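You operate a simulated robot arm through the tools that you are given. There is no shell and no other tool.

You run a simulated robot arm. Do the job below in one go: nothing can be reset, and whatever is moved stays where it is left.

## Task
Clamp the DOSE basket in the vice, brush it clean and stand it in the purple tray.
Fine: use the orange brush and put it back; leave the vice open. Set down upright: what you pick out, orange brush. What is to be rubbed or washed off counts as gone when no trace of it is left.

Only the result counts: the job must be done as asked and must still hold three seconds after the hand-in. Knocking over, shifting, dropping, spilling or breaking anything else fails it.

## Robot
A 6-joint arm with a fingered hand, fixed in place. Base frame: the origin is at the foot of the arm, x ahead of it, y to its left, z up. Readings come in m, degrees, newtons and seconds.
With the tool pointing down near the work surface it reaches from about 0.34 to 0.76 m from the base axis. Its first joint turns from -166.0 to 166.0 degrees. Payload 4 kg.
The TCP is the grasp point between the finger pads, 0.026 m short of the fingertips. In the tool frame z runs along the fingers and y along their closing line. Largest opening 0.148 m; the body of the gripper starts 0.073 m behind the TCP. The gripper is a hand of 3 fingers: y runs from the thumb to the fingers, the wrist lies at [0, 0, -0.239] in the tool frame, and closing takes about 1.5 s.
Orientation is that of the tool frame in the base frame, as [roll, pitch, yaw] about the fixed x, y, z axes, in that order (R = Rz(yaw) Ry(pitch) Rx(roll)). With the fingers straight down and closing along the base's y, the tool's x points along the base's -x, its y along +y and its z along -z.

## Interface
- The arm moves only by the tool play_rows. Its argument "moves" is a list that holds one entry, the list of rows, each a list of 6 numbers: the shift along the tool's x, y, z in units of 40 mm (1.0 is 40 mm), then the turn, a rotation vector about the tool's x, y, z in units of 8 degrees (1.0 is 8 degrees). In form: [[[tx, ty, tz, wx, wy, wz], ...]]. A call has 1 to 20 rows; each row shifts and turns the commanded pose from where the row before left it, along the tool's axes as they then stand. "jaw" is the gripper command, from -1 (shut) to 1 (fully open), values between in proportion, set as the call begins (left out, the last holds). A call with a number of a shift or a turn outside -1 to 1 is refused whole. Rows are played at 5 a second. More than 0.05 m and 8.6 degrees between two rows, or a gripper value outside its range, and nothing of the call is played. Where a pose cannot be reached the arm comes as near as it can. A force on the tool above 50 N (or 10 N above the force at the start of the call, whichever is more), or a blocked arm, ends the call early, and 0.2 s more pass. The fingers move at their own pace (about 0.153 m/s each) and stop on an object; they squeeze with about 26 N. The grip force told is the motor's: it shows also when the fingers shut on nothing. Time passes only in rows, and 0.2 s behind the last, so rows that do not move let the fingers close. It gives the time, the measured TCP pose, the force on the tool (base axes), the opening and the grip force at its end, in the units of the frame above (readings bear some noise), with the torque about the TCP (base axes, N m) and any sound that the robot's microphone picked up.
- Cameras (640 x 400 px; columns grow to the right, rows downward): "scene" is fixed at [0.3998, 0.4982, 1.6955]; the picture's right is [-0.94, -0.35, 0.00], its down [-0.32, 0.84, -0.44] and it looks along [0.16, -0.41, -0.90] (base axes); focal length 322 px, centre (320, 200). "wrist" rides on the gripper at [0.068, -0.039, -0.09] in the tool frame; the picture's right is [0.50, 0.87, 0.00], its down [-0.66, 0.38, -0.65] and it looks along [-0.57, 0.33, 0.76] (tool axes); focal length 222 px, centre (320, 200). There is no depth. A picture from a camera that has moved, and an enlarged one, comes with that camera's place and axes in the base frame and with its lens.
- get_image(camera): a new picture of that camera. The clock stands still meanwhile.
- raise_lower(by): slides the trunk up (or, below 0, down) by that many m; the arm rides with it, the base frame stays. It gives what a move gives, with no picture.
- move_fingers(finger1, finger2, thumb_bend): sets how far each is bent, from 0 (flat) to 1 (curled in); at 0.3 the hand is open as for a grip, at 0.7 the pads meet at the TCP. One left out holds its place. A second passes; each finger stops where it meets its share of the squeeze, and holds until it gets a number again. A gripper value or a shape takes the hand back. It gives what a move gives, with no picture; readings hold the bend of each and the force on the fingers (four entries, about 0 where the hand has none), thumb and palm.
- grasp_type(shape): the hand has 3 fingers and takes this shape, open, in about a second: jaw (thumb against the fingers, like two jaws); tri (thumb and two fingers); tip (a fingertip pinch); poke (one finger out to press); point (the index stretched); flat (the hand flat); cup (the hand cupped); fist (a fist). The gripper value then closes the fingers along that shape, each until it touches; the sizes above hold for jaw. It gives what a move gives, with no picture.
- enlarge(camera, box): a new picture of the part [left, top, right, bottom] of that camera's present view, enlarged. The clock stands still meanwhile.
- close_job(): hands the job in; it is judged then, once.

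Places have to be worked out from the pictures, the camera data and where the tool is seen. Open the gripper and draw the arm clear of the work before you hand the job in, unless the task says otherwise.

The tools are called by a JSON object that holds its "fn" and its "kwargs". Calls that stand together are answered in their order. play_rows: Moves the arm, as the interface text tells. Its arguments: {"type":"object","properties":{"moves":{"type":"array"},"jaw":{"type":"number"}},"required":["moves"]} The other tools are called the same way: raise_lower (by) slides the trunk up or down; grasp_type (shape) gives the hand a shape; move_fingers (finger1, finger2, thumb_bend) moves the fingers one by one; get_image (camera) takes a picture; enlarge (camera, box) takes an enlarged picture of a part of a camera's view; close_job () hands the job in.

At the start:

```text
clock: 0.0
ee_pos: [0.4577, 0.0646, 1.228]
ee_rot: [180.0, 0.0, -179.9]
contact_force: [-0.4, 0.2, -0.1]
torque: [0.01, -0.02, -0.02]
finger_gap: 0.148
grasp_force: 0.1
shape: jaw
bend: [0.3, 0.3, 0.3]
finger forces: [0.1, 0.1, 0.1, 0.0, 0.0, 0.1]
trunk travel left (down, up): [-0.525, 0.065]
```

scene: 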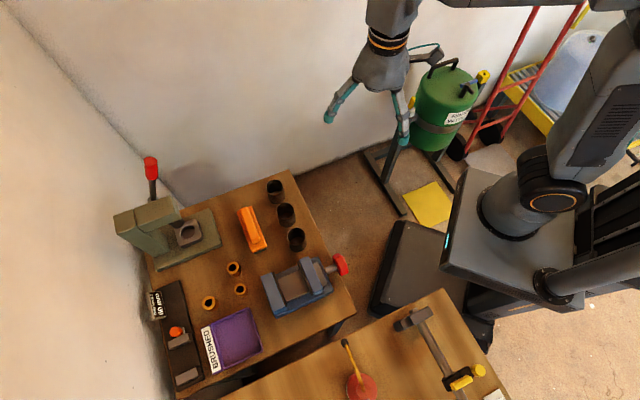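
wrist: 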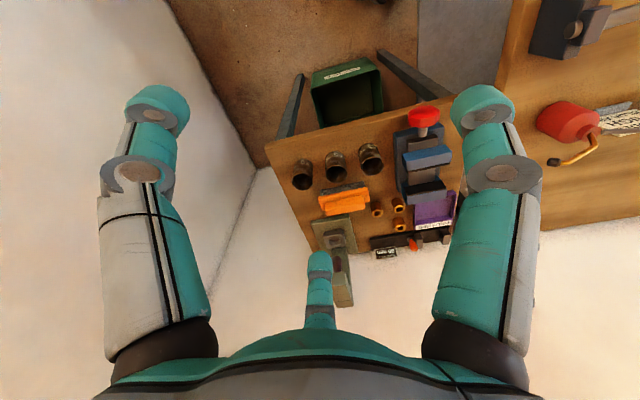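

The overview shows a bench with a vice, an orange brush, three dark cups, some small brass rings, a purple tray and an arbor press. I'll enlarge the parts to identify the DOSE basket and the other items.

{"fn": "enlarge", "kwargs": {"camera": "scene", "box": [230, 160, 360, 260]}}

{"fn": "enlarge", "kwargs": {"camera": "scene", "box": [140, 240, 360, 390]}}

{"fn": "enlarge", "kwargs": {"camera": "scene", "box": [100, 140, 280, 280]}}

{"fn": "enlarge", "kwargs": {"camera": "wrist", "box": [260, 50, 480, 290]}}

```text
4.00 times, centred on (295, 210) of scene
camera zoom: at [0.3998, 0.4982, 1.6955], right [-0.94, -0.35, 0.0], down [-0.32, 0.84, -0.44], along [0.16, -0.41, -0.9], focal length 1287 px, centre (420, 160)
```

zoom: 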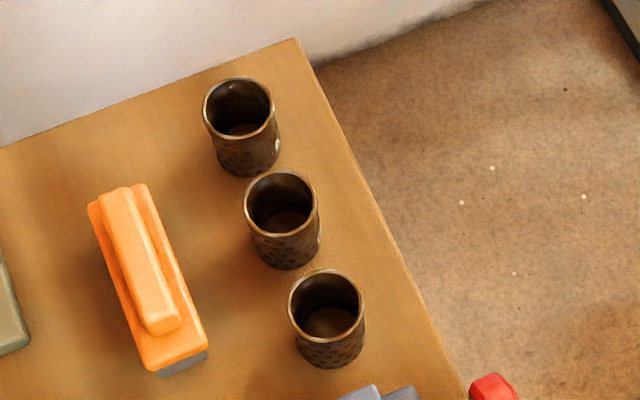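

```text
2.67 times, centred on (250, 315) of scene
camera zoom: at [0.3998, 0.4982, 1.6955], right [-0.94, -0.35, 0.0], down [-0.32, 0.84, -0.44], along [0.16, -0.41, -0.9], focal length 858 px, centre (507, -107)
```

zoom: 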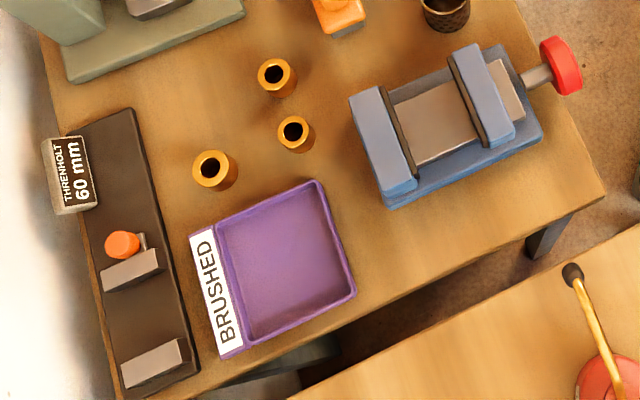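

```text
2.86 times, centred on (190, 210) of scene
camera zoom: at [0.3998, 0.4982, 1.6955], right [-0.94, -0.35, 0.0], down [-0.32, 0.84, -0.44], along [0.16, -0.41, -0.9], focal length 920 px, centre (691, 171)
```

zoom: 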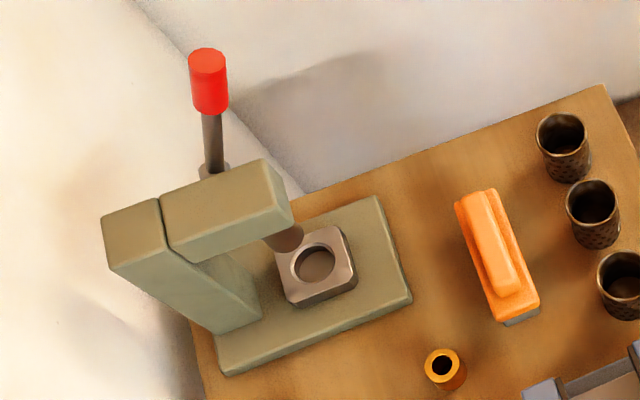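

```text
1.67 times, centred on (370, 170) of wrist
camera zoom: at [0.3907, 0.026, 1.3175], right [-0.5, 0.87, 0.0], down [0.66, 0.38, 0.65], along [0.57, 0.33, -0.76], focal length 370 px, centre (237, 250)
```

zoom: 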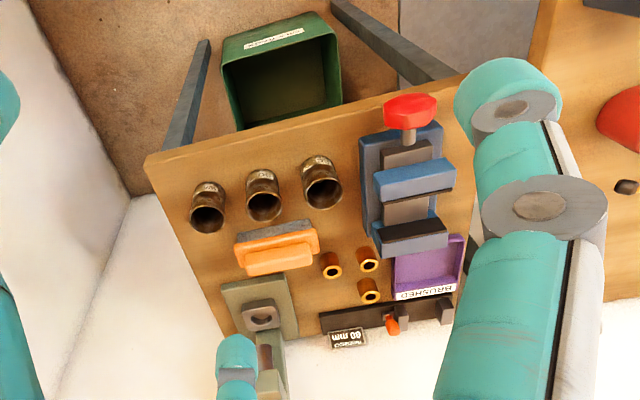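

The three baskets carry labels on the robot-facing side. I'll zoom in on them from the wrist camera.

{"fn": "enlarge", "kwargs": {"camera": "wrist", "box": [285, 135, 395, 200]}}

{"fn": "enlarge", "kwargs": {"camera": "wrist", "box": [285, 140, 325, 165]}}

{"fn": "enlarge", "kwargs": {"camera": "wrist", "box": [380, 95, 470, 220]}}

```text
5.82 times, centred on (340, 168) of wrist
camera zoom: at [0.3907, 0.026, 1.3175], right [-0.5, 0.87, 0.0], down [0.66, 0.38, 0.65], along [0.57, 0.33, -0.76], focal length 1292 px, centre (204, 389)
```

zoom: 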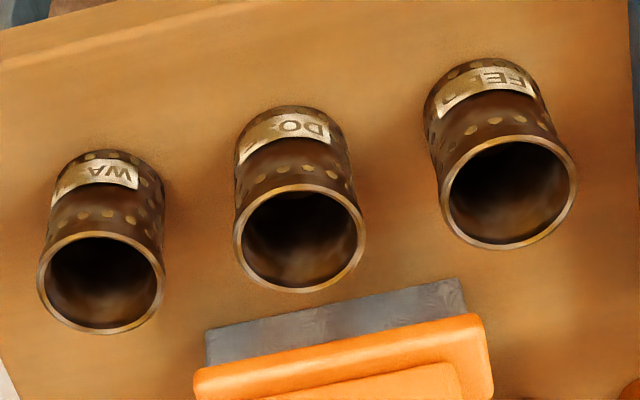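

```text
16.00 times, centred on (305, 152) of wrist
camera zoom: at [0.3907, 0.026, 1.3175], right [-0.5, 0.87, 0.0], down [0.66, 0.38, 0.65], along [0.57, 0.33, -0.76], focal length 3554 px, centre (560, 960)
```

zoom: 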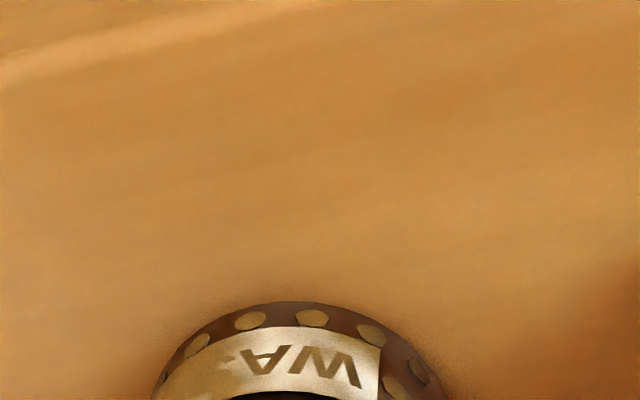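

```text
3.20 times, centred on (425, 158) of wrist
camera zoom: at [0.3907, 0.026, 1.3175], right [-0.5, 0.87, 0.0], down [0.66, 0.38, 0.65], along [0.57, 0.33, -0.76], focal length 711 px, centre (-16, 336)
```

zoom: 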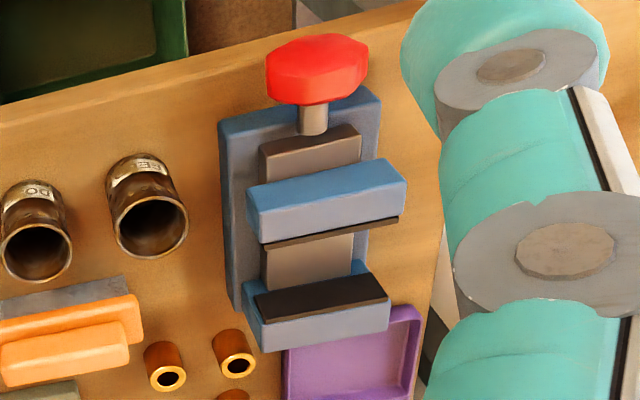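

The middle basket, with a label starting "DO", is the DOSE candidate, and it stands near (0.617, 0.199) with its rim at z≈0.90. I'll look at the hand geometry and the vice more closely.

{"fn": "enlarge", "kwargs": {"camera": "scene", "box": [310, 0, 470, 160]}}

{"fn": "enlarge", "kwargs": {"camera": "scene", "box": [250, 240, 360, 330]}}

{"fn": "enlarge", "kwargs": {"camera": "wrist", "box": [310, 140, 350, 170]}}

{"fn": "enlarge", "kwargs": {"camera": "wrist", "box": [350, 135, 390, 165]}}

```text
2.50 times, centred on (390, 80) of scene
camera zoom: at [0.3998, 0.4982, 1.6955], right [-0.94, -0.35, 0.0], down [-0.32, 0.84, -0.44], along [0.16, -0.41, -0.9], focal length 805 px, centre (145, 500)
```

zoom: 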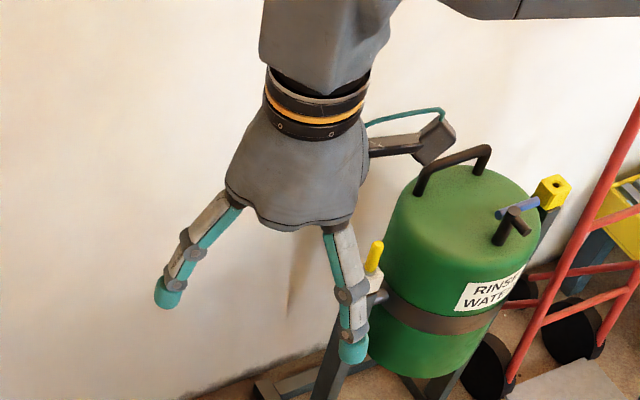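

```text
4.44 times, centred on (305, 285) of scene
camera zoom: at [0.3998, 0.4982, 1.6955], right [-0.94, -0.35, 0.0], down [-0.32, 0.84, -0.44], along [0.16, -0.41, -0.9], focal length 1430 px, centre (387, -178)
```

zoom: 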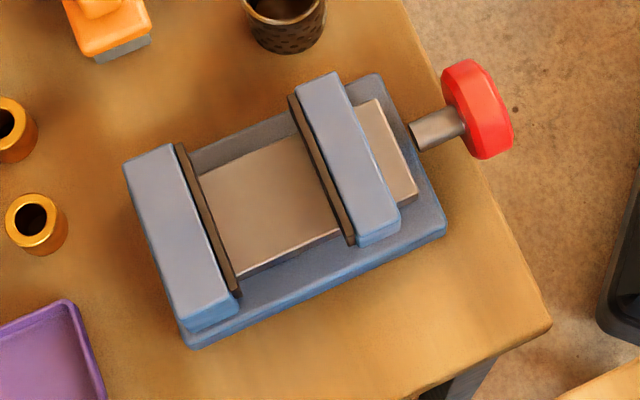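

```text
13.33 times, centred on (330, 155) of wrist
camera zoom: at [0.3907, 0.026, 1.3175], right [-0.5, 0.87, 0.0], down [0.66, 0.38, 0.65], along [0.57, 0.33, -0.76], focal length 2962 px, centre (187, 800)
```

zoom: 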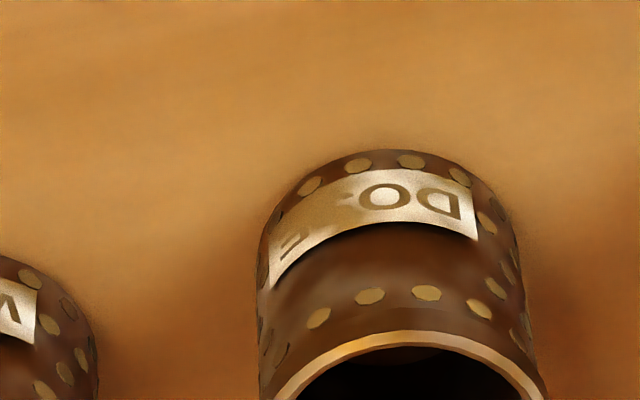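

```text
13.33 times, centred on (370, 150) of wrist
camera zoom: at [0.3907, 0.026, 1.3175], right [-0.5, 0.87, 0.0], down [0.66, 0.38, 0.65], along [0.57, 0.33, -0.76], focal length 2962 px, centre (-347, 867)
```

zoom: 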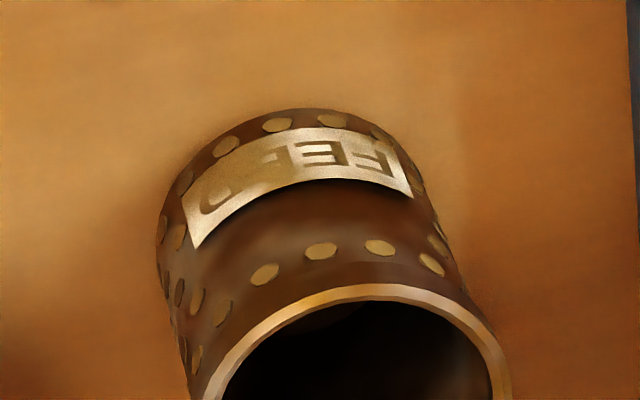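

The DOSE label is confirmed on the middle basket, and the vice jaw tops are at z≈0.918 with a gap of about 60 mm. Before moving, I'll close the hand in free air to learn how the fingers converge.

{"fn": "play_rows", "kwargs": {"moves": [[[0, 0, 0, 0, 0, 0], [0, 0, 0, 0, 0, 0], [0, 0, 0, 0, 0, 0], [0, 0, 0, 0, 0, 0], [0, 0, 0, 0, 0, 0], [0, 0, 0, 0, 0, 0]]], "jaw": -0.5}}

{"fn": "get_image", "kwargs": {"camera": "wrist"}}

{"fn": "enlarge", "kwargs": {"camera": "scene", "box": [310, 0, 470, 160]}}

```text
clock: 1.4
ee_pos: [0.458, 0.0638, 1.2276]
ee_rot: [-180.0, 0.0, -180.0]
contact_force: [-0.2, -0.3, 0.6]
torque: [-0.03, -0.01, 0.0]
finger_gap: 0.0374
grasp_force: 0.1
shape: jaw
bend: [0.76, 0.76, 0.7]
finger forces: [0.0, 0.0, 0.0, 0.0, 0.0, 0.0]
trunk travel left (down, up): [-0.525, 0.065]
```

```text
taken
camera wrist: at [0.3907, 0.026, 1.3175], right [-0.5, 0.87, 0.0], down [0.66, 0.38, 0.65], along [0.57, 0.33, -0.76], focal length 222 px, centre (320, 200)
```

wrist: 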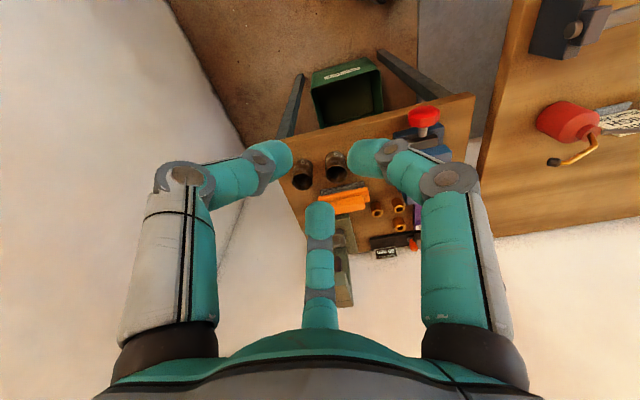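

```text
2.50 times, centred on (390, 80) of scene
camera zoom: at [0.3998, 0.4982, 1.6955], right [-0.94, -0.35, 0.0], down [-0.32, 0.84, -0.44], along [0.16, -0.41, -0.9], focal length 805 px, centre (145, 500)
```

zoom: 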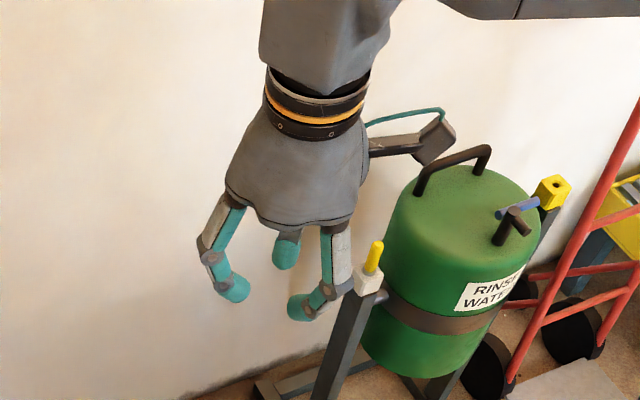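

The hand is centric, with three digits at 120°, so it suits round baskets. I'll open the hand, turn it so the tool y lies along the table's 45° direction, and move nearer to the baskets while still high.

{"fn": "play_rows", "kwargs": {"moves": [[[0, 0, 0, 0, 0, 0.8], [0, 0, 0, 0, 0, 0.8], [0, 0, 0, 0, 0, 0.8], [0, 0, 0, 0, 0, 0.8], [0, 0, 0, 0, 0, 0.8], [0, 0, 0, 0, 0, 0.8], [0, 0, 0, 0, 0, 0.825], [0, 0, 0.5, 0, 0, 0], [0, 0, 0.5, 0, 0, 0]]], "jaw": 1}}

```text
clock: 3.4
ee_pos: [0.4576, 0.0651, 1.1861]
ee_rot: [-180.0, 0.0, 135.0]
contact_force: [-0.4, -0.6, 1.0]
torque: [-0.01, 0.02, 0.03]
finger_gap: 0.1482
grasp_force: 0.1
shape: jaw
bend: [0.3, 0.3, 0.3]
finger forces: [0.1, 0.0, 0.1, 0.0, 0.1, 0.1]
trunk travel left (down, up): [-0.525, 0.065]
```

Orientation is now yaw 135°, so tool y points along +45°. I'll lower the trunk and shift over toward the table to get a closer picture.

{"fn": "raise_lower", "kwargs": {"by": -0.15}}

{"fn": "get_image", "kwargs": {"camera": "wrist"}}

{"fn": "get_image", "kwargs": {"camera": "scene"}}

```text
clock: 5.2
ee_pos: [0.4568, 0.0663, 1.0364]
ee_rot: [-180.0, -0.1, 135.1]
contact_force: [0.4, 0.0, 0.4]
torque: [0.0, 0.02, 0.02]
finger_gap: 0.1477
grasp_force: 0.0
shape: jaw
bend: [0.3, 0.3, 0.3]
finger forces: [0.1, 0.0, 0.1, 0.0, 0.0, 0.0]
trunk travel left (down, up): [-0.375, 0.215]
```

```text
taken
camera wrist: at [0.3828, 0.0863, 1.1266], right [0.26, 0.97, 0.0], down [0.73, -0.2, 0.65], along [0.63, -0.17, -0.76], focal length 222 px, centre (320, 200)
```

wrist: 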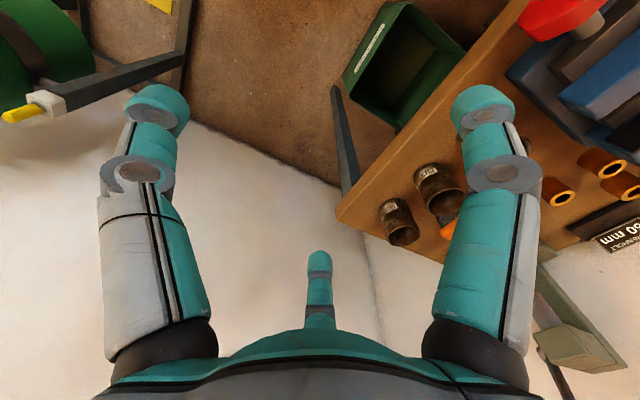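

```text
taken
```

scene: 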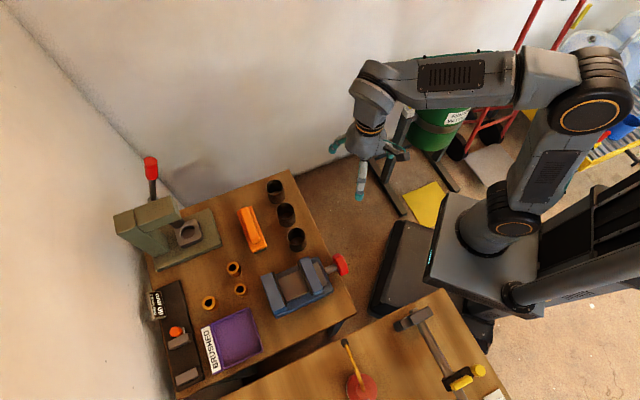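

I'll shift the hand toward the vice side so the wrist camera looks at the DOSE basket and the brush.

{"fn": "play_rows", "kwargs": {"moves": [[[0.42, 0.74, 0, 0, 0, 0], [0.42, 0.74, 0, 0, 0, 0], [0.42, 0.74, 0, 0, 0, 0], [0.42, 0.74, 0, 0, 0, 0], [0.42, 0.74, 0, 0, 0, 0]]]}}

{"fn": "get_image", "kwargs": {"camera": "wrist"}}

{"fn": "get_image", "kwargs": {"camera": "scene"}}

```text
clock: 6.3
ee_pos: [0.503, 0.2304, 1.037]
ee_rot: [180.0, 0.0, 135.0]
contact_force: [-0.1, 0.0, 0.3]
torque: [0.02, 0.01, -0.05]
finger_gap: 0.148
grasp_force: 0.1
shape: jaw
bend: [0.3, 0.3, 0.3]
finger forces: [0.0, 0.0, 0.0, 0.0, 0.0, 0.1]
trunk travel left (down, up): [-0.375, 0.215]
```

```text
taken
camera wrist: at [0.4283, 0.2507, 1.1267], right [0.26, 0.97, 0.0], down [0.73, -0.2, 0.65], along [0.63, -0.17, -0.76], focal length 222 px, centre (320, 200)
```

wrist: 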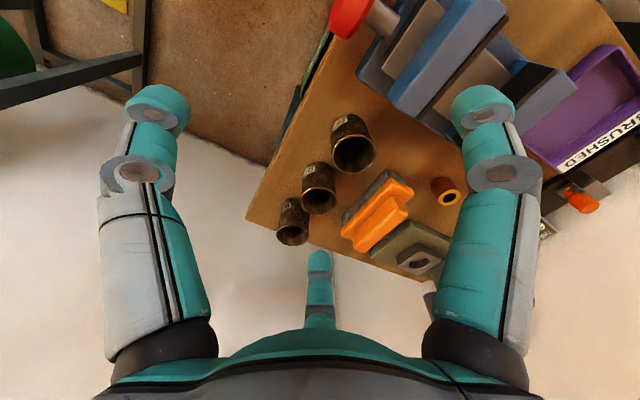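

```text
taken
```

scene: 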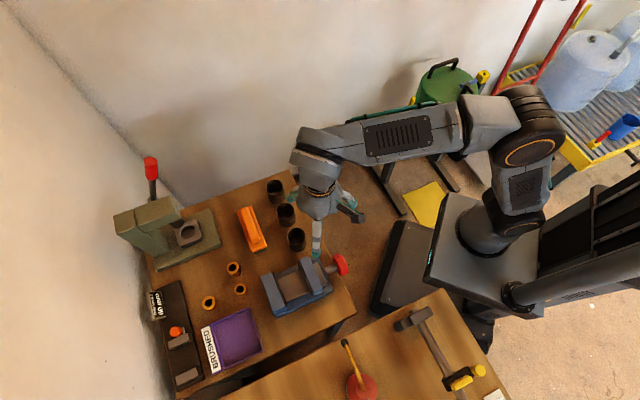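

{"fn": "enlarge", "kwargs": {"camera": "wrist", "box": [240, 90, 460, 280]}}

{"fn": "enlarge", "kwargs": {"camera": "wrist", "box": [300, 0, 640, 180]}}

{"fn": "enlarge", "kwargs": {"camera": "wrist", "box": [265, 100, 385, 255]}}

```text
2.11 times, centred on (350, 185) of wrist
camera zoom: at [0.4283, 0.2507, 1.1267], right [0.26, 0.97, 0.0], down [0.73, -0.2, 0.65], along [0.63, -0.17, -0.76], focal length 468 px, centre (257, 232)
```

zoom: 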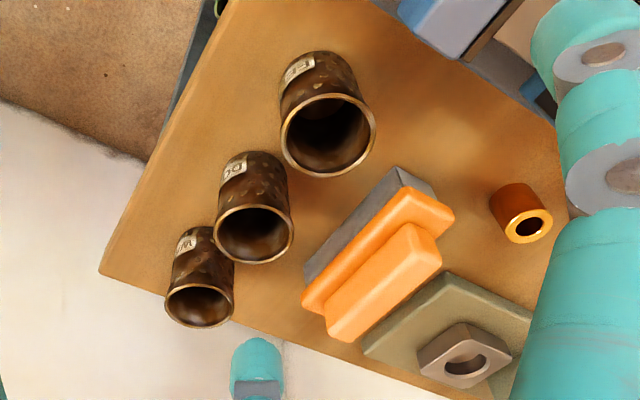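

```text
1.88 times, centred on (470, 90) of wrist
camera zoom: at [0.4283, 0.2507, 1.1267], right [0.26, 0.97, 0.0], down [0.73, -0.2, 0.65], along [0.63, -0.17, -0.76], focal length 418 px, centre (38, 407)
```

zoom: 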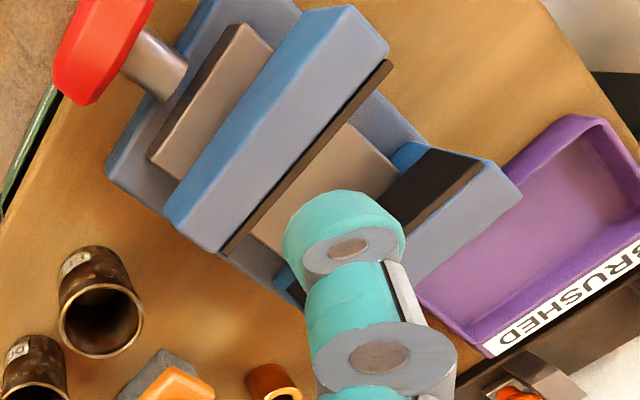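

```text
2.58 times, centred on (325, 178) of wrist
camera zoom: at [0.4283, 0.2507, 1.1267], right [0.26, 0.97, 0.0], down [0.73, -0.2, 0.65], along [0.63, -0.17, -0.76], focal length 573 px, centre (307, 258)
```

zoom: 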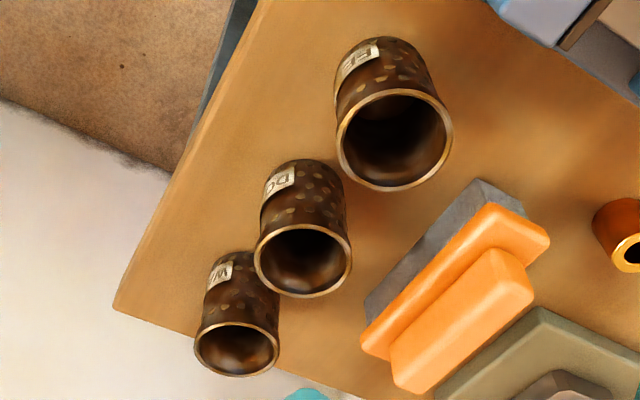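

DOSE basket is at (0.616, 0.198), rim z≈0.902, diameter≈51 mm, table z≈0.845. I'll move above it with the hand partly closed to check alignment and reach.

{"fn": "play_rows", "kwargs": {"moves": [[[-0.6425, 0.356, 0, 0, 0, 0], [-0.6425, 0.356, 0, 0, 0, 0], [-0.6425, 0.356, 0, 0, 0, 0], [-0.6425, 0.356, 0, 0, 0, 0], [0, 0, 0.5, 0, 0, 0], [0, 0, 0.5, 0, 0, 0], [0, 0, 0.5, 0, 0, 0]]], "jaw": 0.12}}

{"fn": "get_image", "kwargs": {"camera": "wrist"}}

{"fn": "enlarge", "kwargs": {"camera": "scene", "box": [220, 130, 380, 260]}}

```text
clock: 8.0
ee_pos: [0.6164, 0.1968, 0.9779]
ee_rot: [180.0, 0.0, 135.0]
contact_force: [-0.4, -0.5, 0.3]
torque: [0.03, 0.0, 0.02]
finger_gap: 0.0833
grasp_force: 0.0
shape: jaw
bend: [0.33, 0.33, 0.7]
finger forces: [0.0, 0.0, 0.0, 0.0, 0.0, 0.0]
trunk travel left (down, up): [-0.375, 0.215]
```

```text
taken
camera wrist: at [0.541, 0.218, 1.0672], right [0.26, 0.97, 0.0], down [0.73, -0.2, 0.65], along [0.63, -0.17, -0.76], focal length 222 px, centre (320, 200)
```

wrist: 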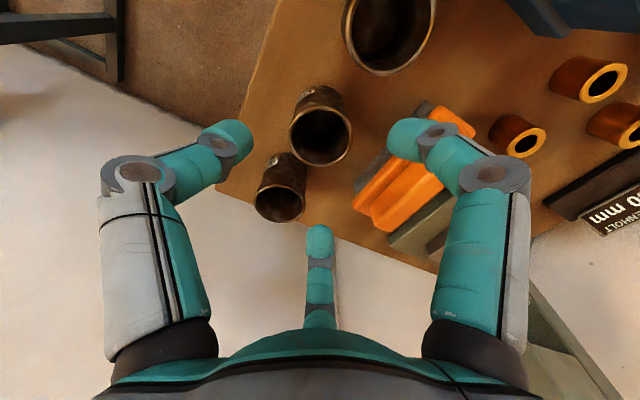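

```text
3.08 times, centred on (300, 195) of scene
camera zoom: at [0.3998, 0.4982, 1.6955], right [-0.94, -0.35, 0.0], down [-0.32, 0.84, -0.44], along [0.16, -0.41, -0.9], focal length 990 px, centre (382, 215)
```

zoom: 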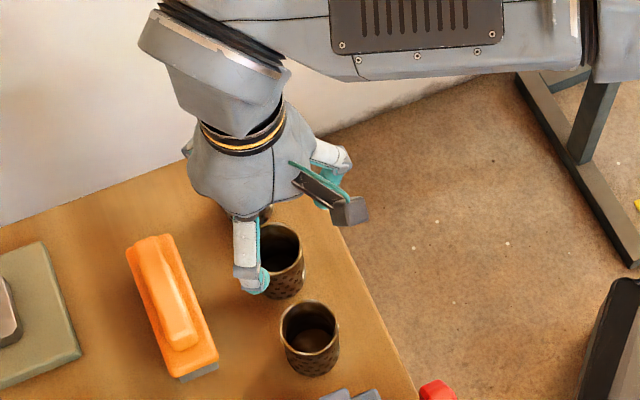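

The basket's rim is at the expected pixel directly beneath the TCP. I'll descend to z≈0.912 with the digits surrounding the basket, then check.

{"fn": "play_rows", "kwargs": {"moves": [[[0, 0, 0.41, 0, 0, 0], [0, 0, 0.41, 0, 0, 0], [0, 0, 0.41, 0, 0, 0], [0, 0, 0.41, 0, 0, 0]]]}}

{"fn": "get_image", "kwargs": {"camera": "wrist"}}

{"fn": "enlarge", "kwargs": {"camera": "scene", "box": [220, 130, 380, 260]}}

```text
clock: 8.9
ee_pos: [0.6143, 0.198, 0.9105]
ee_rot: [-180.0, 0.1, 135.0]
contact_force: [-0.5, -0.8, 0.3]
torque: [-0.01, 0.0, 0.01]
finger_gap: 0.0837
grasp_force: 0.0
shape: jaw
bend: [0.33, 0.33, 0.7]
finger forces: [0.0, 0.1, 0.0, 0.1, 0.1, 0.0]
trunk travel left (down, up): [-0.375, 0.215]
```

```text
taken
camera wrist: at [0.5401, 0.2178, 1.001], right [0.26, 0.97, 0.0], down [0.73, -0.2, 0.65], along [0.63, -0.17, -0.76], focal length 222 px, centre (320, 200)
```

wrist: 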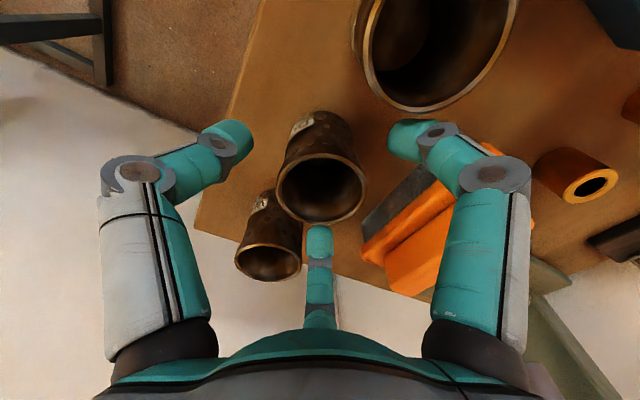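

```text
3.08 times, centred on (300, 195) of scene
camera zoom: at [0.3998, 0.4982, 1.6955], right [-0.94, -0.35, 0.0], down [-0.32, 0.84, -0.44], along [0.16, -0.41, -0.9], focal length 990 px, centre (382, 215)
```

zoom: 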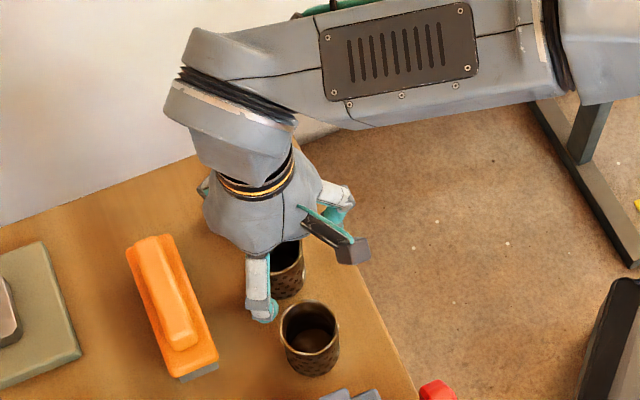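

The digits surround the basket with clearance, tips at about z 0.894. I'll lower another 8 mm and close.

{"fn": "play_rows", "kwargs": {"moves": [[[0, 0, 0.2, 0, 0, 0]]]}}

{"fn": "play_rows", "kwargs": {"moves": [[[0, 0, 0, 0, 0, 0], [0, 0, 0, 0, 0, 0], [0, 0, 0, 0, 0, 0], [0, 0, 0, 0, 0, 0], [0, 0, 0, 0, 0, 0], [0, 0, 0, 0, 0, 0], [0, 0, 0, 0, 0, 0]]], "jaw": -0.8}}

{"fn": "get_image", "kwargs": {"camera": "wrist"}}

{"fn": "enlarge", "kwargs": {"camera": "scene", "box": [220, 130, 380, 260]}}

```text
clock: 9.3
ee_pos: [0.6157, 0.1967, 0.9022]
ee_rot: [-180.0, 0.0, 134.9]
contact_force: [-0.5, -0.4, -0.3]
torque: [0.02, 0.01, 0.0]
finger_gap: 0.0832
grasp_force: 0.0
shape: jaw
bend: [0.33, 0.33, 0.7]
finger forces: [0.1, 0.1, 0.0, 0.2, 0.0, 0.0]
trunk travel left (down, up): [-0.375, 0.215]
```

```text
clock: 10.9
ee_pos: [0.6166, 0.1966, 0.9023]
ee_rot: [180.0, 0.0, 135.1]
contact_force: [0.3, 0.2, -0.3]
torque: [-0.01, -0.01, -0.01]
finger_gap: 0.0373
grasp_force: 25.4
shape: jaw
bend: [0.76, 0.76, 0.7]
finger forces: [23.4, 23.2, 0.0, 0.1, 23.6, 0.0]
trunk travel left (down, up): [-0.375, 0.215]
```

```text
taken
camera wrist: at [0.5411, 0.2177, 0.9921], right [0.26, 0.97, 0.0], down [0.73, -0.2, 0.65], along [0.63, -0.17, -0.76], focal length 222 px, centre (320, 200)
```

wrist: 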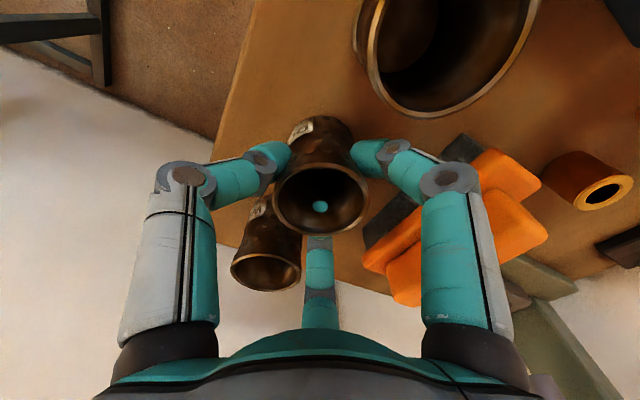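

```text
3.08 times, centred on (300, 195) of scene
camera zoom: at [0.3998, 0.4982, 1.6955], right [-0.94, -0.35, 0.0], down [-0.32, 0.84, -0.44], along [0.16, -0.41, -0.9], focal length 990 px, centre (382, 215)
```

zoom: 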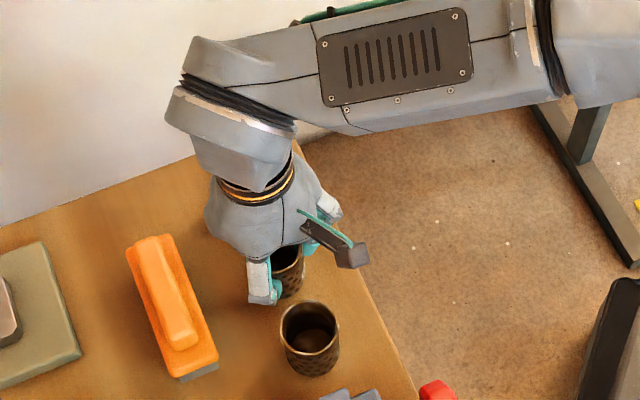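

All three digits press with about 23 N, so the basket is gripped. I'll lift it slowly by about 60 mm and check.

{"fn": "play_rows", "kwargs": {"moves": [[[0, 0, -0.2, 0, 0, 0], [0, 0, -0.4, 0, 0, 0], [0, 0, -0.6, 0, 0, 0], [0, 0, -0.6, 0, 0, 0]]]}}

{"fn": "get_image", "kwargs": {"camera": "wrist"}}

{"fn": "enlarge", "kwargs": {"camera": "scene", "box": [220, 130, 380, 260]}}

```text
clock: 11.9
ee_pos: [0.6149, 0.1958, 0.9738]
ee_rot: [-179.9, 0.0, 135.1]
contact_force: [0.1, -0.6, -0.6]
torque: [-0.03, 0.0, 0.01]
finger_gap: 0.0373
grasp_force: 26.7
shape: jaw
bend: [0.76, 0.76, 0.7]
finger forces: [23.5, 23.3, 0.0, 0.0, 23.6, 0.1]
trunk travel left (down, up): [-0.375, 0.215]
```

```text
taken
camera wrist: at [0.5396, 0.216, 1.0645], right [0.26, 0.97, 0.0], down [0.73, -0.2, 0.65], along [0.63, -0.17, -0.76], focal length 222 px, centre (320, 200)
```

wrist: 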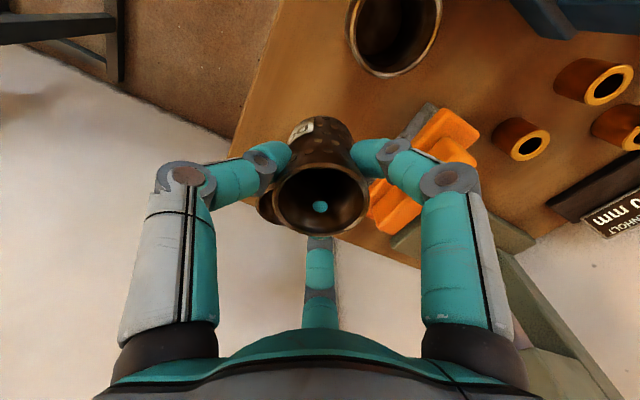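

```text
3.08 times, centred on (300, 195) of scene
camera zoom: at [0.3998, 0.4982, 1.6955], right [-0.94, -0.35, 0.0], down [-0.32, 0.84, -0.44], along [0.16, -0.41, -0.9], focal length 990 px, centre (382, 215)
```

zoom: 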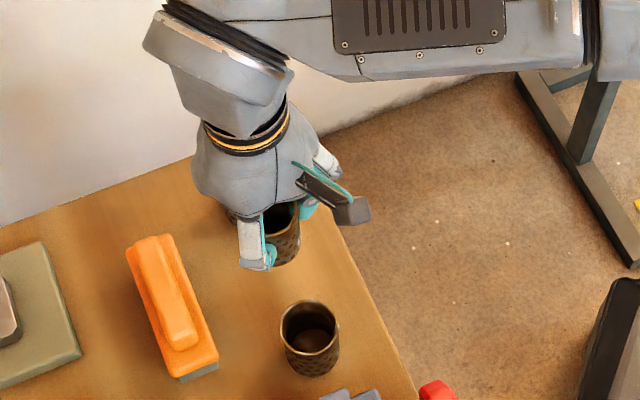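

The basket is lifted securely, bottom now at z≈0.917. The vice bed is at z≈0.883 and the jaw tops at ≈0.918, so I'll raise to 1.02 and carry it over the vice gap near (0.525, 0.379).

{"fn": "play_rows", "kwargs": {"moves": [[[0, 0, -0.58, 0, 0, 0], [0, 0, -0.58, 0, 0, 0], [0.804, 0.274, 0, 0, 0, 0], [0.804, 0.274, 0, 0, 0, 0], [0.804, 0.274, 0, 0, 0, 0], [0.804, 0.274, 0, 0, 0, 0], [0.804, 0.274, 0, 0, 0, 0], [0.804, 0.274, 0, 0, 0, 0], [0, 0, 0, 0, 0, 0]]]}}

{"fn": "get_image", "kwargs": {"camera": "wrist"}}

{"fn": "enlarge", "kwargs": {"camera": "scene", "box": [220, 210, 380, 330]}}

```text
clock: 13.9
ee_pos: [0.5261, 0.3788, 1.0237]
ee_rot: [180.0, -0.1, 135.1]
contact_force: [-1.0, 0.1, -0.5]
torque: [0.0, 0.03, -0.01]
finger_gap: 0.0369
grasp_force: 25.6
shape: jaw
bend: [0.76, 0.76, 0.7]
finger forces: [23.6, 23.3, 0.0, 0.1, 23.4, 0.0]
trunk travel left (down, up): [-0.375, 0.215]
```

```text
taken
camera wrist: at [0.4518, 0.3998, 1.113], right [0.26, 0.97, 0.0], down [0.73, -0.2, 0.65], along [0.63, -0.17, -0.76], focal length 222 px, centre (320, 200)
```

wrist: 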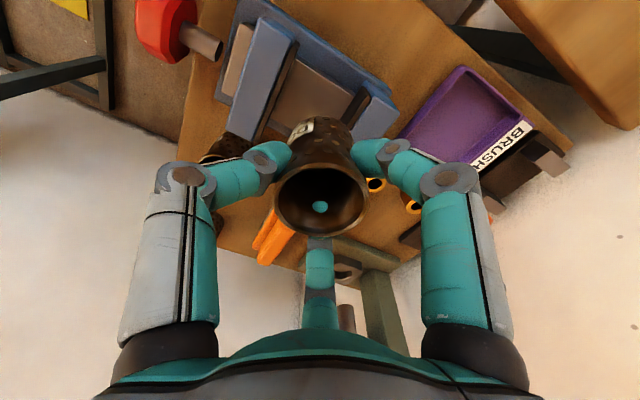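

```text
3.33 times, centred on (300, 270) of scene
camera zoom: at [0.3998, 0.4982, 1.6955], right [-0.94, -0.35, 0.0], down [-0.32, 0.84, -0.44], along [0.16, -0.41, -0.9], focal length 1073 px, centre (387, -33)
```

zoom: 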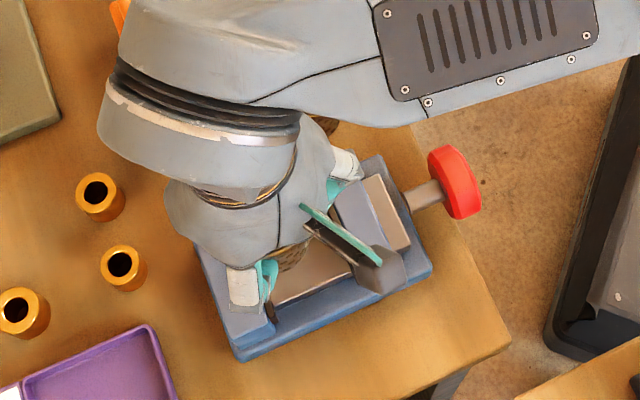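

I'll zoom the wrist view on the vice to re-measure the jaw faces.

{"fn": "enlarge", "kwargs": {"camera": "wrist", "box": [190, 0, 430, 150]}}

```text
2.67 times, centred on (310, 75) of wrist
camera zoom: at [0.4518, 0.3998, 1.113], right [0.26, 0.97, 0.0], down [0.73, -0.2, 0.65], along [0.63, -0.17, -0.76], focal length 592 px, centre (347, 533)
```

zoom: 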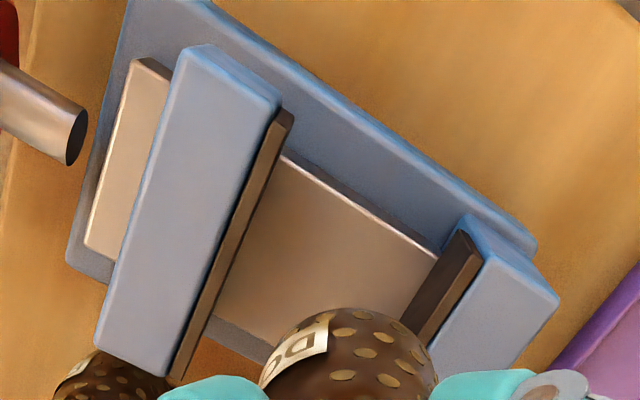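

The re-measurement puts the pads at A≈0.600 and 0.667–0.671 along the 45° axis. I'll shift 4 mm back toward the near jaw and lower to just above the bed.

{"fn": "play_rows", "kwargs": {"moves": [[[0, -0.1, 0.2, 0, 0, 0], [0, 0, 0.45, 0, 0, 0], [0, 0, 0.45, 0, 0, 0], [0, 0, 0.45, 0, 0, 0], [0, 0, 0.35, 0, 0, 0]]]}}

{"fn": "get_image", "kwargs": {"camera": "wrist"}}

{"fn": "enlarge", "kwargs": {"camera": "scene", "box": [220, 210, 380, 330]}}

```text
clock: 15.2
ee_pos: [0.5233, 0.3768, 0.9495]
ee_rot: [179.6, -0.1, 135.0]
contact_force: [-0.3, -0.7, 22.4]
torque: [-0.15, 0.14, 0.02]
finger_gap: 0.0387
grasp_force: 25.5
shape: jaw
bend: [0.77, 0.77, 0.69]
finger forces: [27.9, 28.6, 0.0, 0.0, 28.9, 0.0]
trunk travel left (down, up): [-0.375, 0.215]
```

```text
taken
camera wrist: at [0.4478, 0.3969, 1.0392], right [0.26, 0.97, 0.01], down [0.73, -0.2, 0.66], along [0.64, -0.17, -0.75], focal length 222 px, centre (320, 200)
```

wrist: 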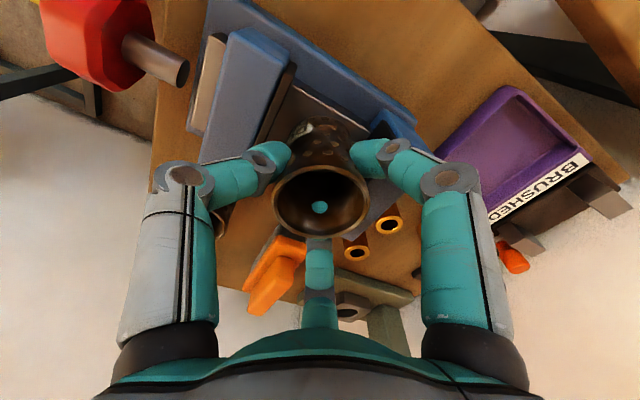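

```text
3.33 times, centred on (300, 270) of scene
camera zoom: at [0.3998, 0.4982, 1.6955], right [-0.94, -0.35, 0.0], down [-0.32, 0.84, -0.44], along [0.16, -0.41, -0.9], focal length 1073 px, centre (387, -33)
```

zoom: 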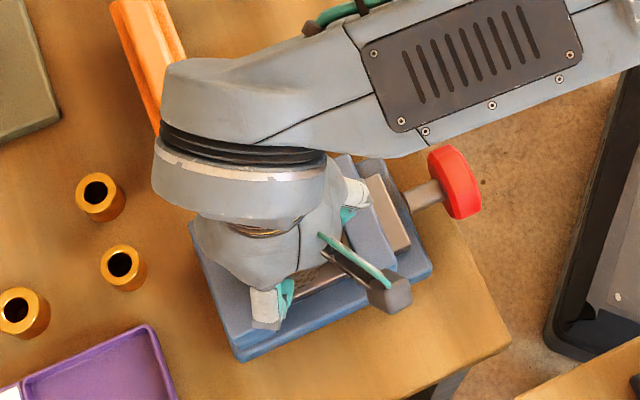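

The 22 N upward force with a near-central torque suggests the basket bottom has met the vice bed (z≈0.892). I'll zoom in to verify before releasing.

{"fn": "enlarge", "kwargs": {"camera": "wrist", "box": [190, 20, 430, 240]}}

{"fn": "enlarge", "kwargs": {"camera": "scene", "box": [265, 250, 335, 310]}}

```text
1.82 times, centred on (310, 130) of wrist
camera zoom: at [0.4478, 0.3969, 1.0392], right [0.26, 0.97, 0.01], down [0.73, -0.2, 0.66], along [0.64, -0.17, -0.75], focal length 404 px, centre (338, 327)
```

zoom: 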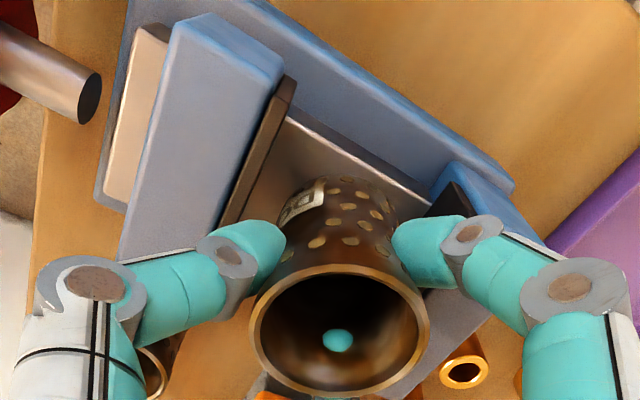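

```text
6.67 times, centred on (300, 280) of scene
camera zoom: at [0.3998, 0.4982, 1.6955], right [-0.94, -0.35, 0.0], down [-0.32, 0.84, -0.44], along [0.16, -0.41, -0.9], focal length 2146 px, centre (453, -333)
```

zoom: 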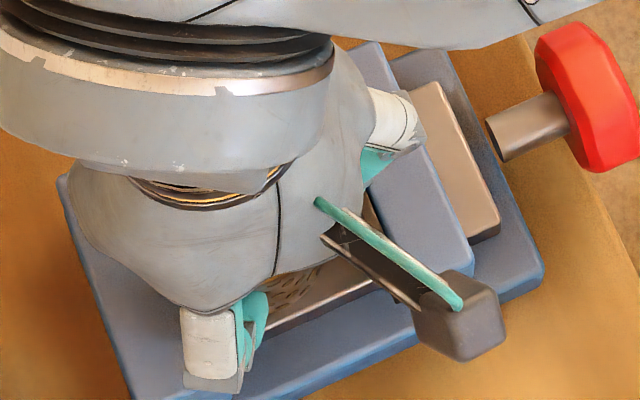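

The basket stands on the bed between the pads with clearance on both sides. I'll ease the load 1.5 mm and open the hand moderately.

{"fn": "play_rows", "kwargs": {"moves": [[[0, 0, -0.03, 0, 0, 0], [0, 0, 0, 0, 0, 0]]]}}

{"fn": "play_rows", "kwargs": {"moves": [[[0, 0, 0, 0, 0, 0], [0, 0, 0, 0, 0, 0], [0, 0, 0, 0, 0, 0], [0, 0, 0, 0, 0, 0], [0, 0, 0, 0, 0, 0]]], "jaw": 0.12}}

{"fn": "get_image", "kwargs": {"camera": "wrist"}}

```text
clock: 15.8
ee_pos: [0.5228, 0.3763, 0.9502]
ee_rot: [179.8, 0.0, 135.0]
contact_force: [3.0, -0.7, 27.5]
torque: [-0.08, 0.04, 0.04]
finger_gap: 0.0392
grasp_force: 26.2
shape: jaw
bend: [0.77, 0.77, 0.71]
finger forces: [28.6, 29.5, 0.1, 0.0, 28.1, 0.0]
trunk travel left (down, up): [-0.375, 0.215]
```

```text
clock: 16.9
ee_pos: [0.5237, 0.3762, 0.9472]
ee_rot: [-180.0, 0.1, 134.9]
contact_force: [0.0, 1.5, 4.1]
torque: [0.03, 0.06, -0.02]
finger_gap: 0.0653
grasp_force: 0.0
shape: jaw
bend: [0.37, 0.38, 0.74]
finger forces: [3.8, 4.3, 0.0, 0.0, 8.7, 0.0]
trunk travel left (down, up): [-0.375, 0.215]
```

```text
taken
camera wrist: at [0.4481, 0.3979, 1.0373], right [0.26, 0.97, 0.0], down [0.73, -0.2, 0.65], along [0.63, -0.17, -0.76], focal length 222 px, centre (320, 200)
```

wrist: 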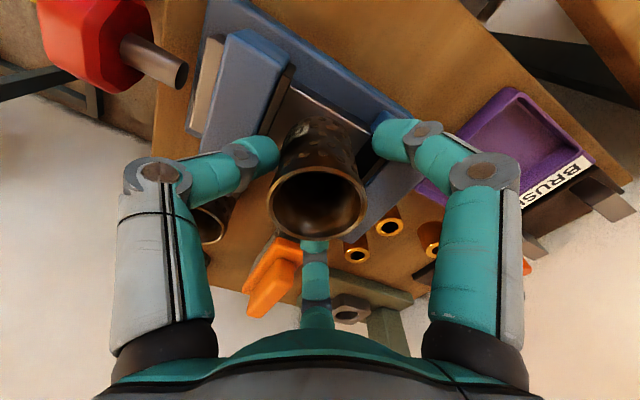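

The digits now press outward lightly (4–9 N), likely against the vice pads. I'll close slightly to a middle gap, then lift straight up.

{"fn": "play_rows", "kwargs": {"moves": [[[0, 0, 0, 0, 0, 0], [0, 0, 0, 0, 0, 0]]], "jaw": -0.22}}

{"fn": "enlarge", "kwargs": {"camera": "wrist", "box": [190, 20, 430, 240]}}

```text
clock: 17.6
ee_pos: [0.5226, 0.3769, 0.9474]
ee_rot: [180.0, -0.1, 135.0]
contact_force: [-0.9, 1.7, 11.1]
torque: [-0.18, 0.2, -0.04]
finger_gap: 0.0574
grasp_force: 0.1
shape: jaw
bend: [0.77, 0.77, 0.71]
finger forces: [1.5, 1.4, 0.0, 0.1, 7.1, 0.1]
trunk travel left (down, up): [-0.375, 0.215]
```

```text
1.82 times, centred on (310, 130) of wrist
camera zoom: at [0.4478, 0.3976, 1.038], right [0.26, 0.97, 0.0], down [0.73, -0.2, 0.65], along [0.63, -0.17, -0.76], focal length 404 px, centre (338, 327)
```

zoom: 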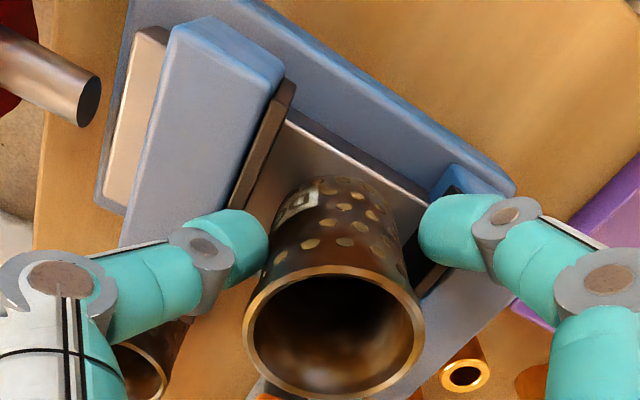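

The torque places the upward push at the thumb, so its tip is resting on the near jaw's top. The basket looks free and upright, so I'll lift straight up.

{"fn": "play_rows", "kwargs": {"moves": [[[0, 0, -0.15, 0, 0, 0], [0, 0, -0.15, 0, 0, 0], [0, 0, -0.3, 0, 0, 0], [0, 0, -0.5, 0, 0, 0], [0, 0, -0.5, 0, 0, 0], [0, 0, -0.5, 0, 0, 0]]]}}

{"fn": "get_image", "kwargs": {"camera": "wrist"}}

{"fn": "enlarge", "kwargs": {"camera": "scene", "box": [220, 210, 380, 330]}}

```text
clock: 18.9
ee_pos: [0.5226, 0.3779, 1.0324]
ee_rot: [-179.9, 0.0, 135.0]
contact_force: [-0.4, -0.9, 0.1]
torque: [-0.02, 0.0, 0.03]
finger_gap: 0.0576
grasp_force: 0.1
shape: jaw
bend: [0.77, 0.77, 0.7]
finger forces: [0.0, 0.0, 0.0, 0.0, 0.1, 0.0]
trunk travel left (down, up): [-0.375, 0.215]
```

```text
taken
camera wrist: at [0.4488, 0.3983, 1.1227], right [0.26, 0.97, 0.0], down [0.73, -0.2, 0.65], along [0.63, -0.17, -0.76], focal length 222 px, centre (320, 200)
```

wrist: 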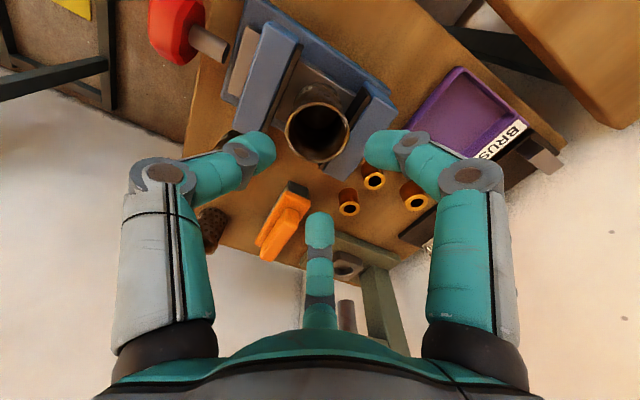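

```text
3.33 times, centred on (300, 270) of scene
camera zoom: at [0.3998, 0.4982, 1.6955], right [-0.94, -0.35, 0.0], down [-0.32, 0.84, -0.44], along [0.16, -0.41, -0.9], focal length 1073 px, centre (387, -33)
```

zoom: 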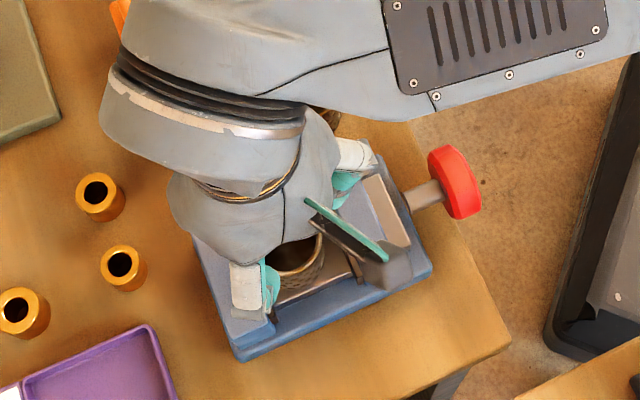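

The basket stands free in the vice gap. Next is the red knob on the vice screw: I'll back off along the vice axis and look at the knob and basket.

{"fn": "play_rows", "kwargs": {"moves": [[[0, 0, -0.5, 0, 0, 0], [0, -0.724, -0.2, 0, 0, 0], [0, -0.724, -0.2, 0, 0, 0], [0, -0.724, 0, 0, 0, 0], [0, -0.724, 0, 0, 0, 0], [0, -0.724, 0, 0, 0, 0], [0, -0.724, 0, 0, 0, 0]]], "jaw": 0.4}}

{"fn": "get_image", "kwargs": {"camera": "wrist"}}

{"fn": "enlarge", "kwargs": {"camera": "scene", "box": [240, 230, 380, 330]}}

```text
clock: 20.6
ee_pos: [0.398, 0.2526, 1.0665]
ee_rot: [180.0, -0.1, 135.0]
contact_force: [-0.9, 1.0, -0.3]
torque: [0.03, 0.0, 0.02]
finger_gap: 0.1031
grasp_force: 0.1
shape: jaw
bend: [0.28, 0.28, 0.74]
finger forces: [0.1, 0.0, 0.0, 0.1, 0.0, 0.0]
trunk travel left (down, up): [-0.375, 0.215]
```

```text
taken
camera wrist: at [0.3236, 0.2739, 1.1565], right [0.26, 0.97, 0.0], down [0.73, -0.2, 0.65], along [0.63, -0.17, -0.76], focal length 222 px, centre (320, 200)
```

wrist: 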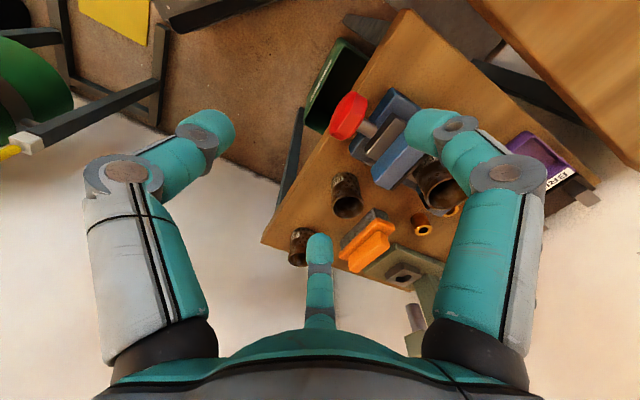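

```text
4.00 times, centred on (310, 280) of scene
camera zoom: at [0.3998, 0.4982, 1.6955], right [-0.94, -0.35, 0.0], down [-0.32, 0.84, -0.44], along [0.16, -0.41, -0.9], focal length 1287 px, centre (360, -120)
```

zoom: 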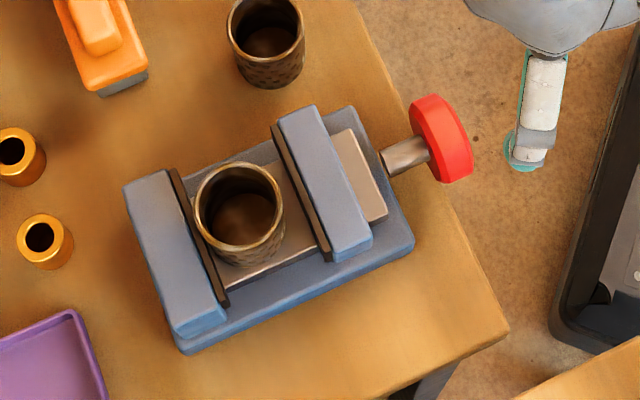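

The basket stands upright close to the fixed jaw. I'll enlarge the knob from the wrist camera to triangulate it precisely.

{"fn": "enlarge", "kwargs": {"camera": "wrist", "box": [310, 70, 440, 180]}}

{"fn": "enlarge", "kwargs": {"camera": "scene", "box": [310, 240, 370, 290]}}

```text
3.64 times, centred on (375, 125) of wrist
camera zoom: at [0.3236, 0.2739, 1.1565], right [0.26, 0.97, 0.0], down [0.73, -0.2, 0.65], along [0.63, -0.17, -0.76], focal length 808 px, centre (120, 473)
```

zoom: 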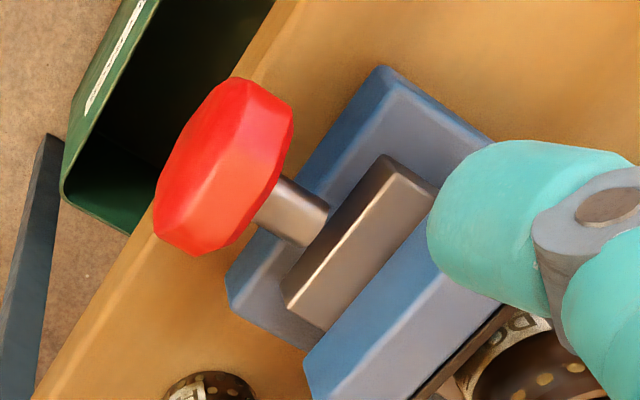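

```text
8.00 times, centred on (340, 265) of scene
camera zoom: at [0.3998, 0.4982, 1.6955], right [-0.94, -0.35, 0.0], down [-0.32, 0.84, -0.44], along [0.16, -0.41, -0.9], focal length 2575 px, centre (160, -320)
```

zoom: 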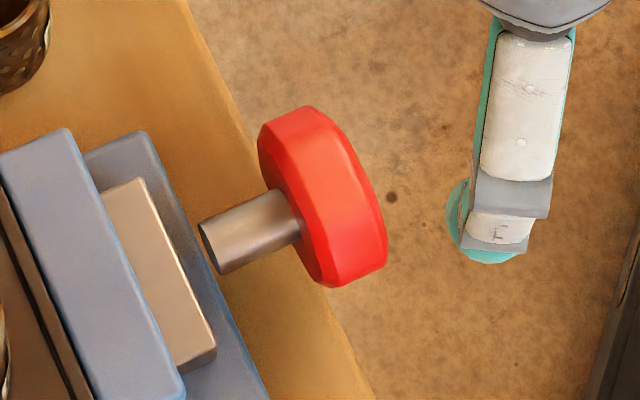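

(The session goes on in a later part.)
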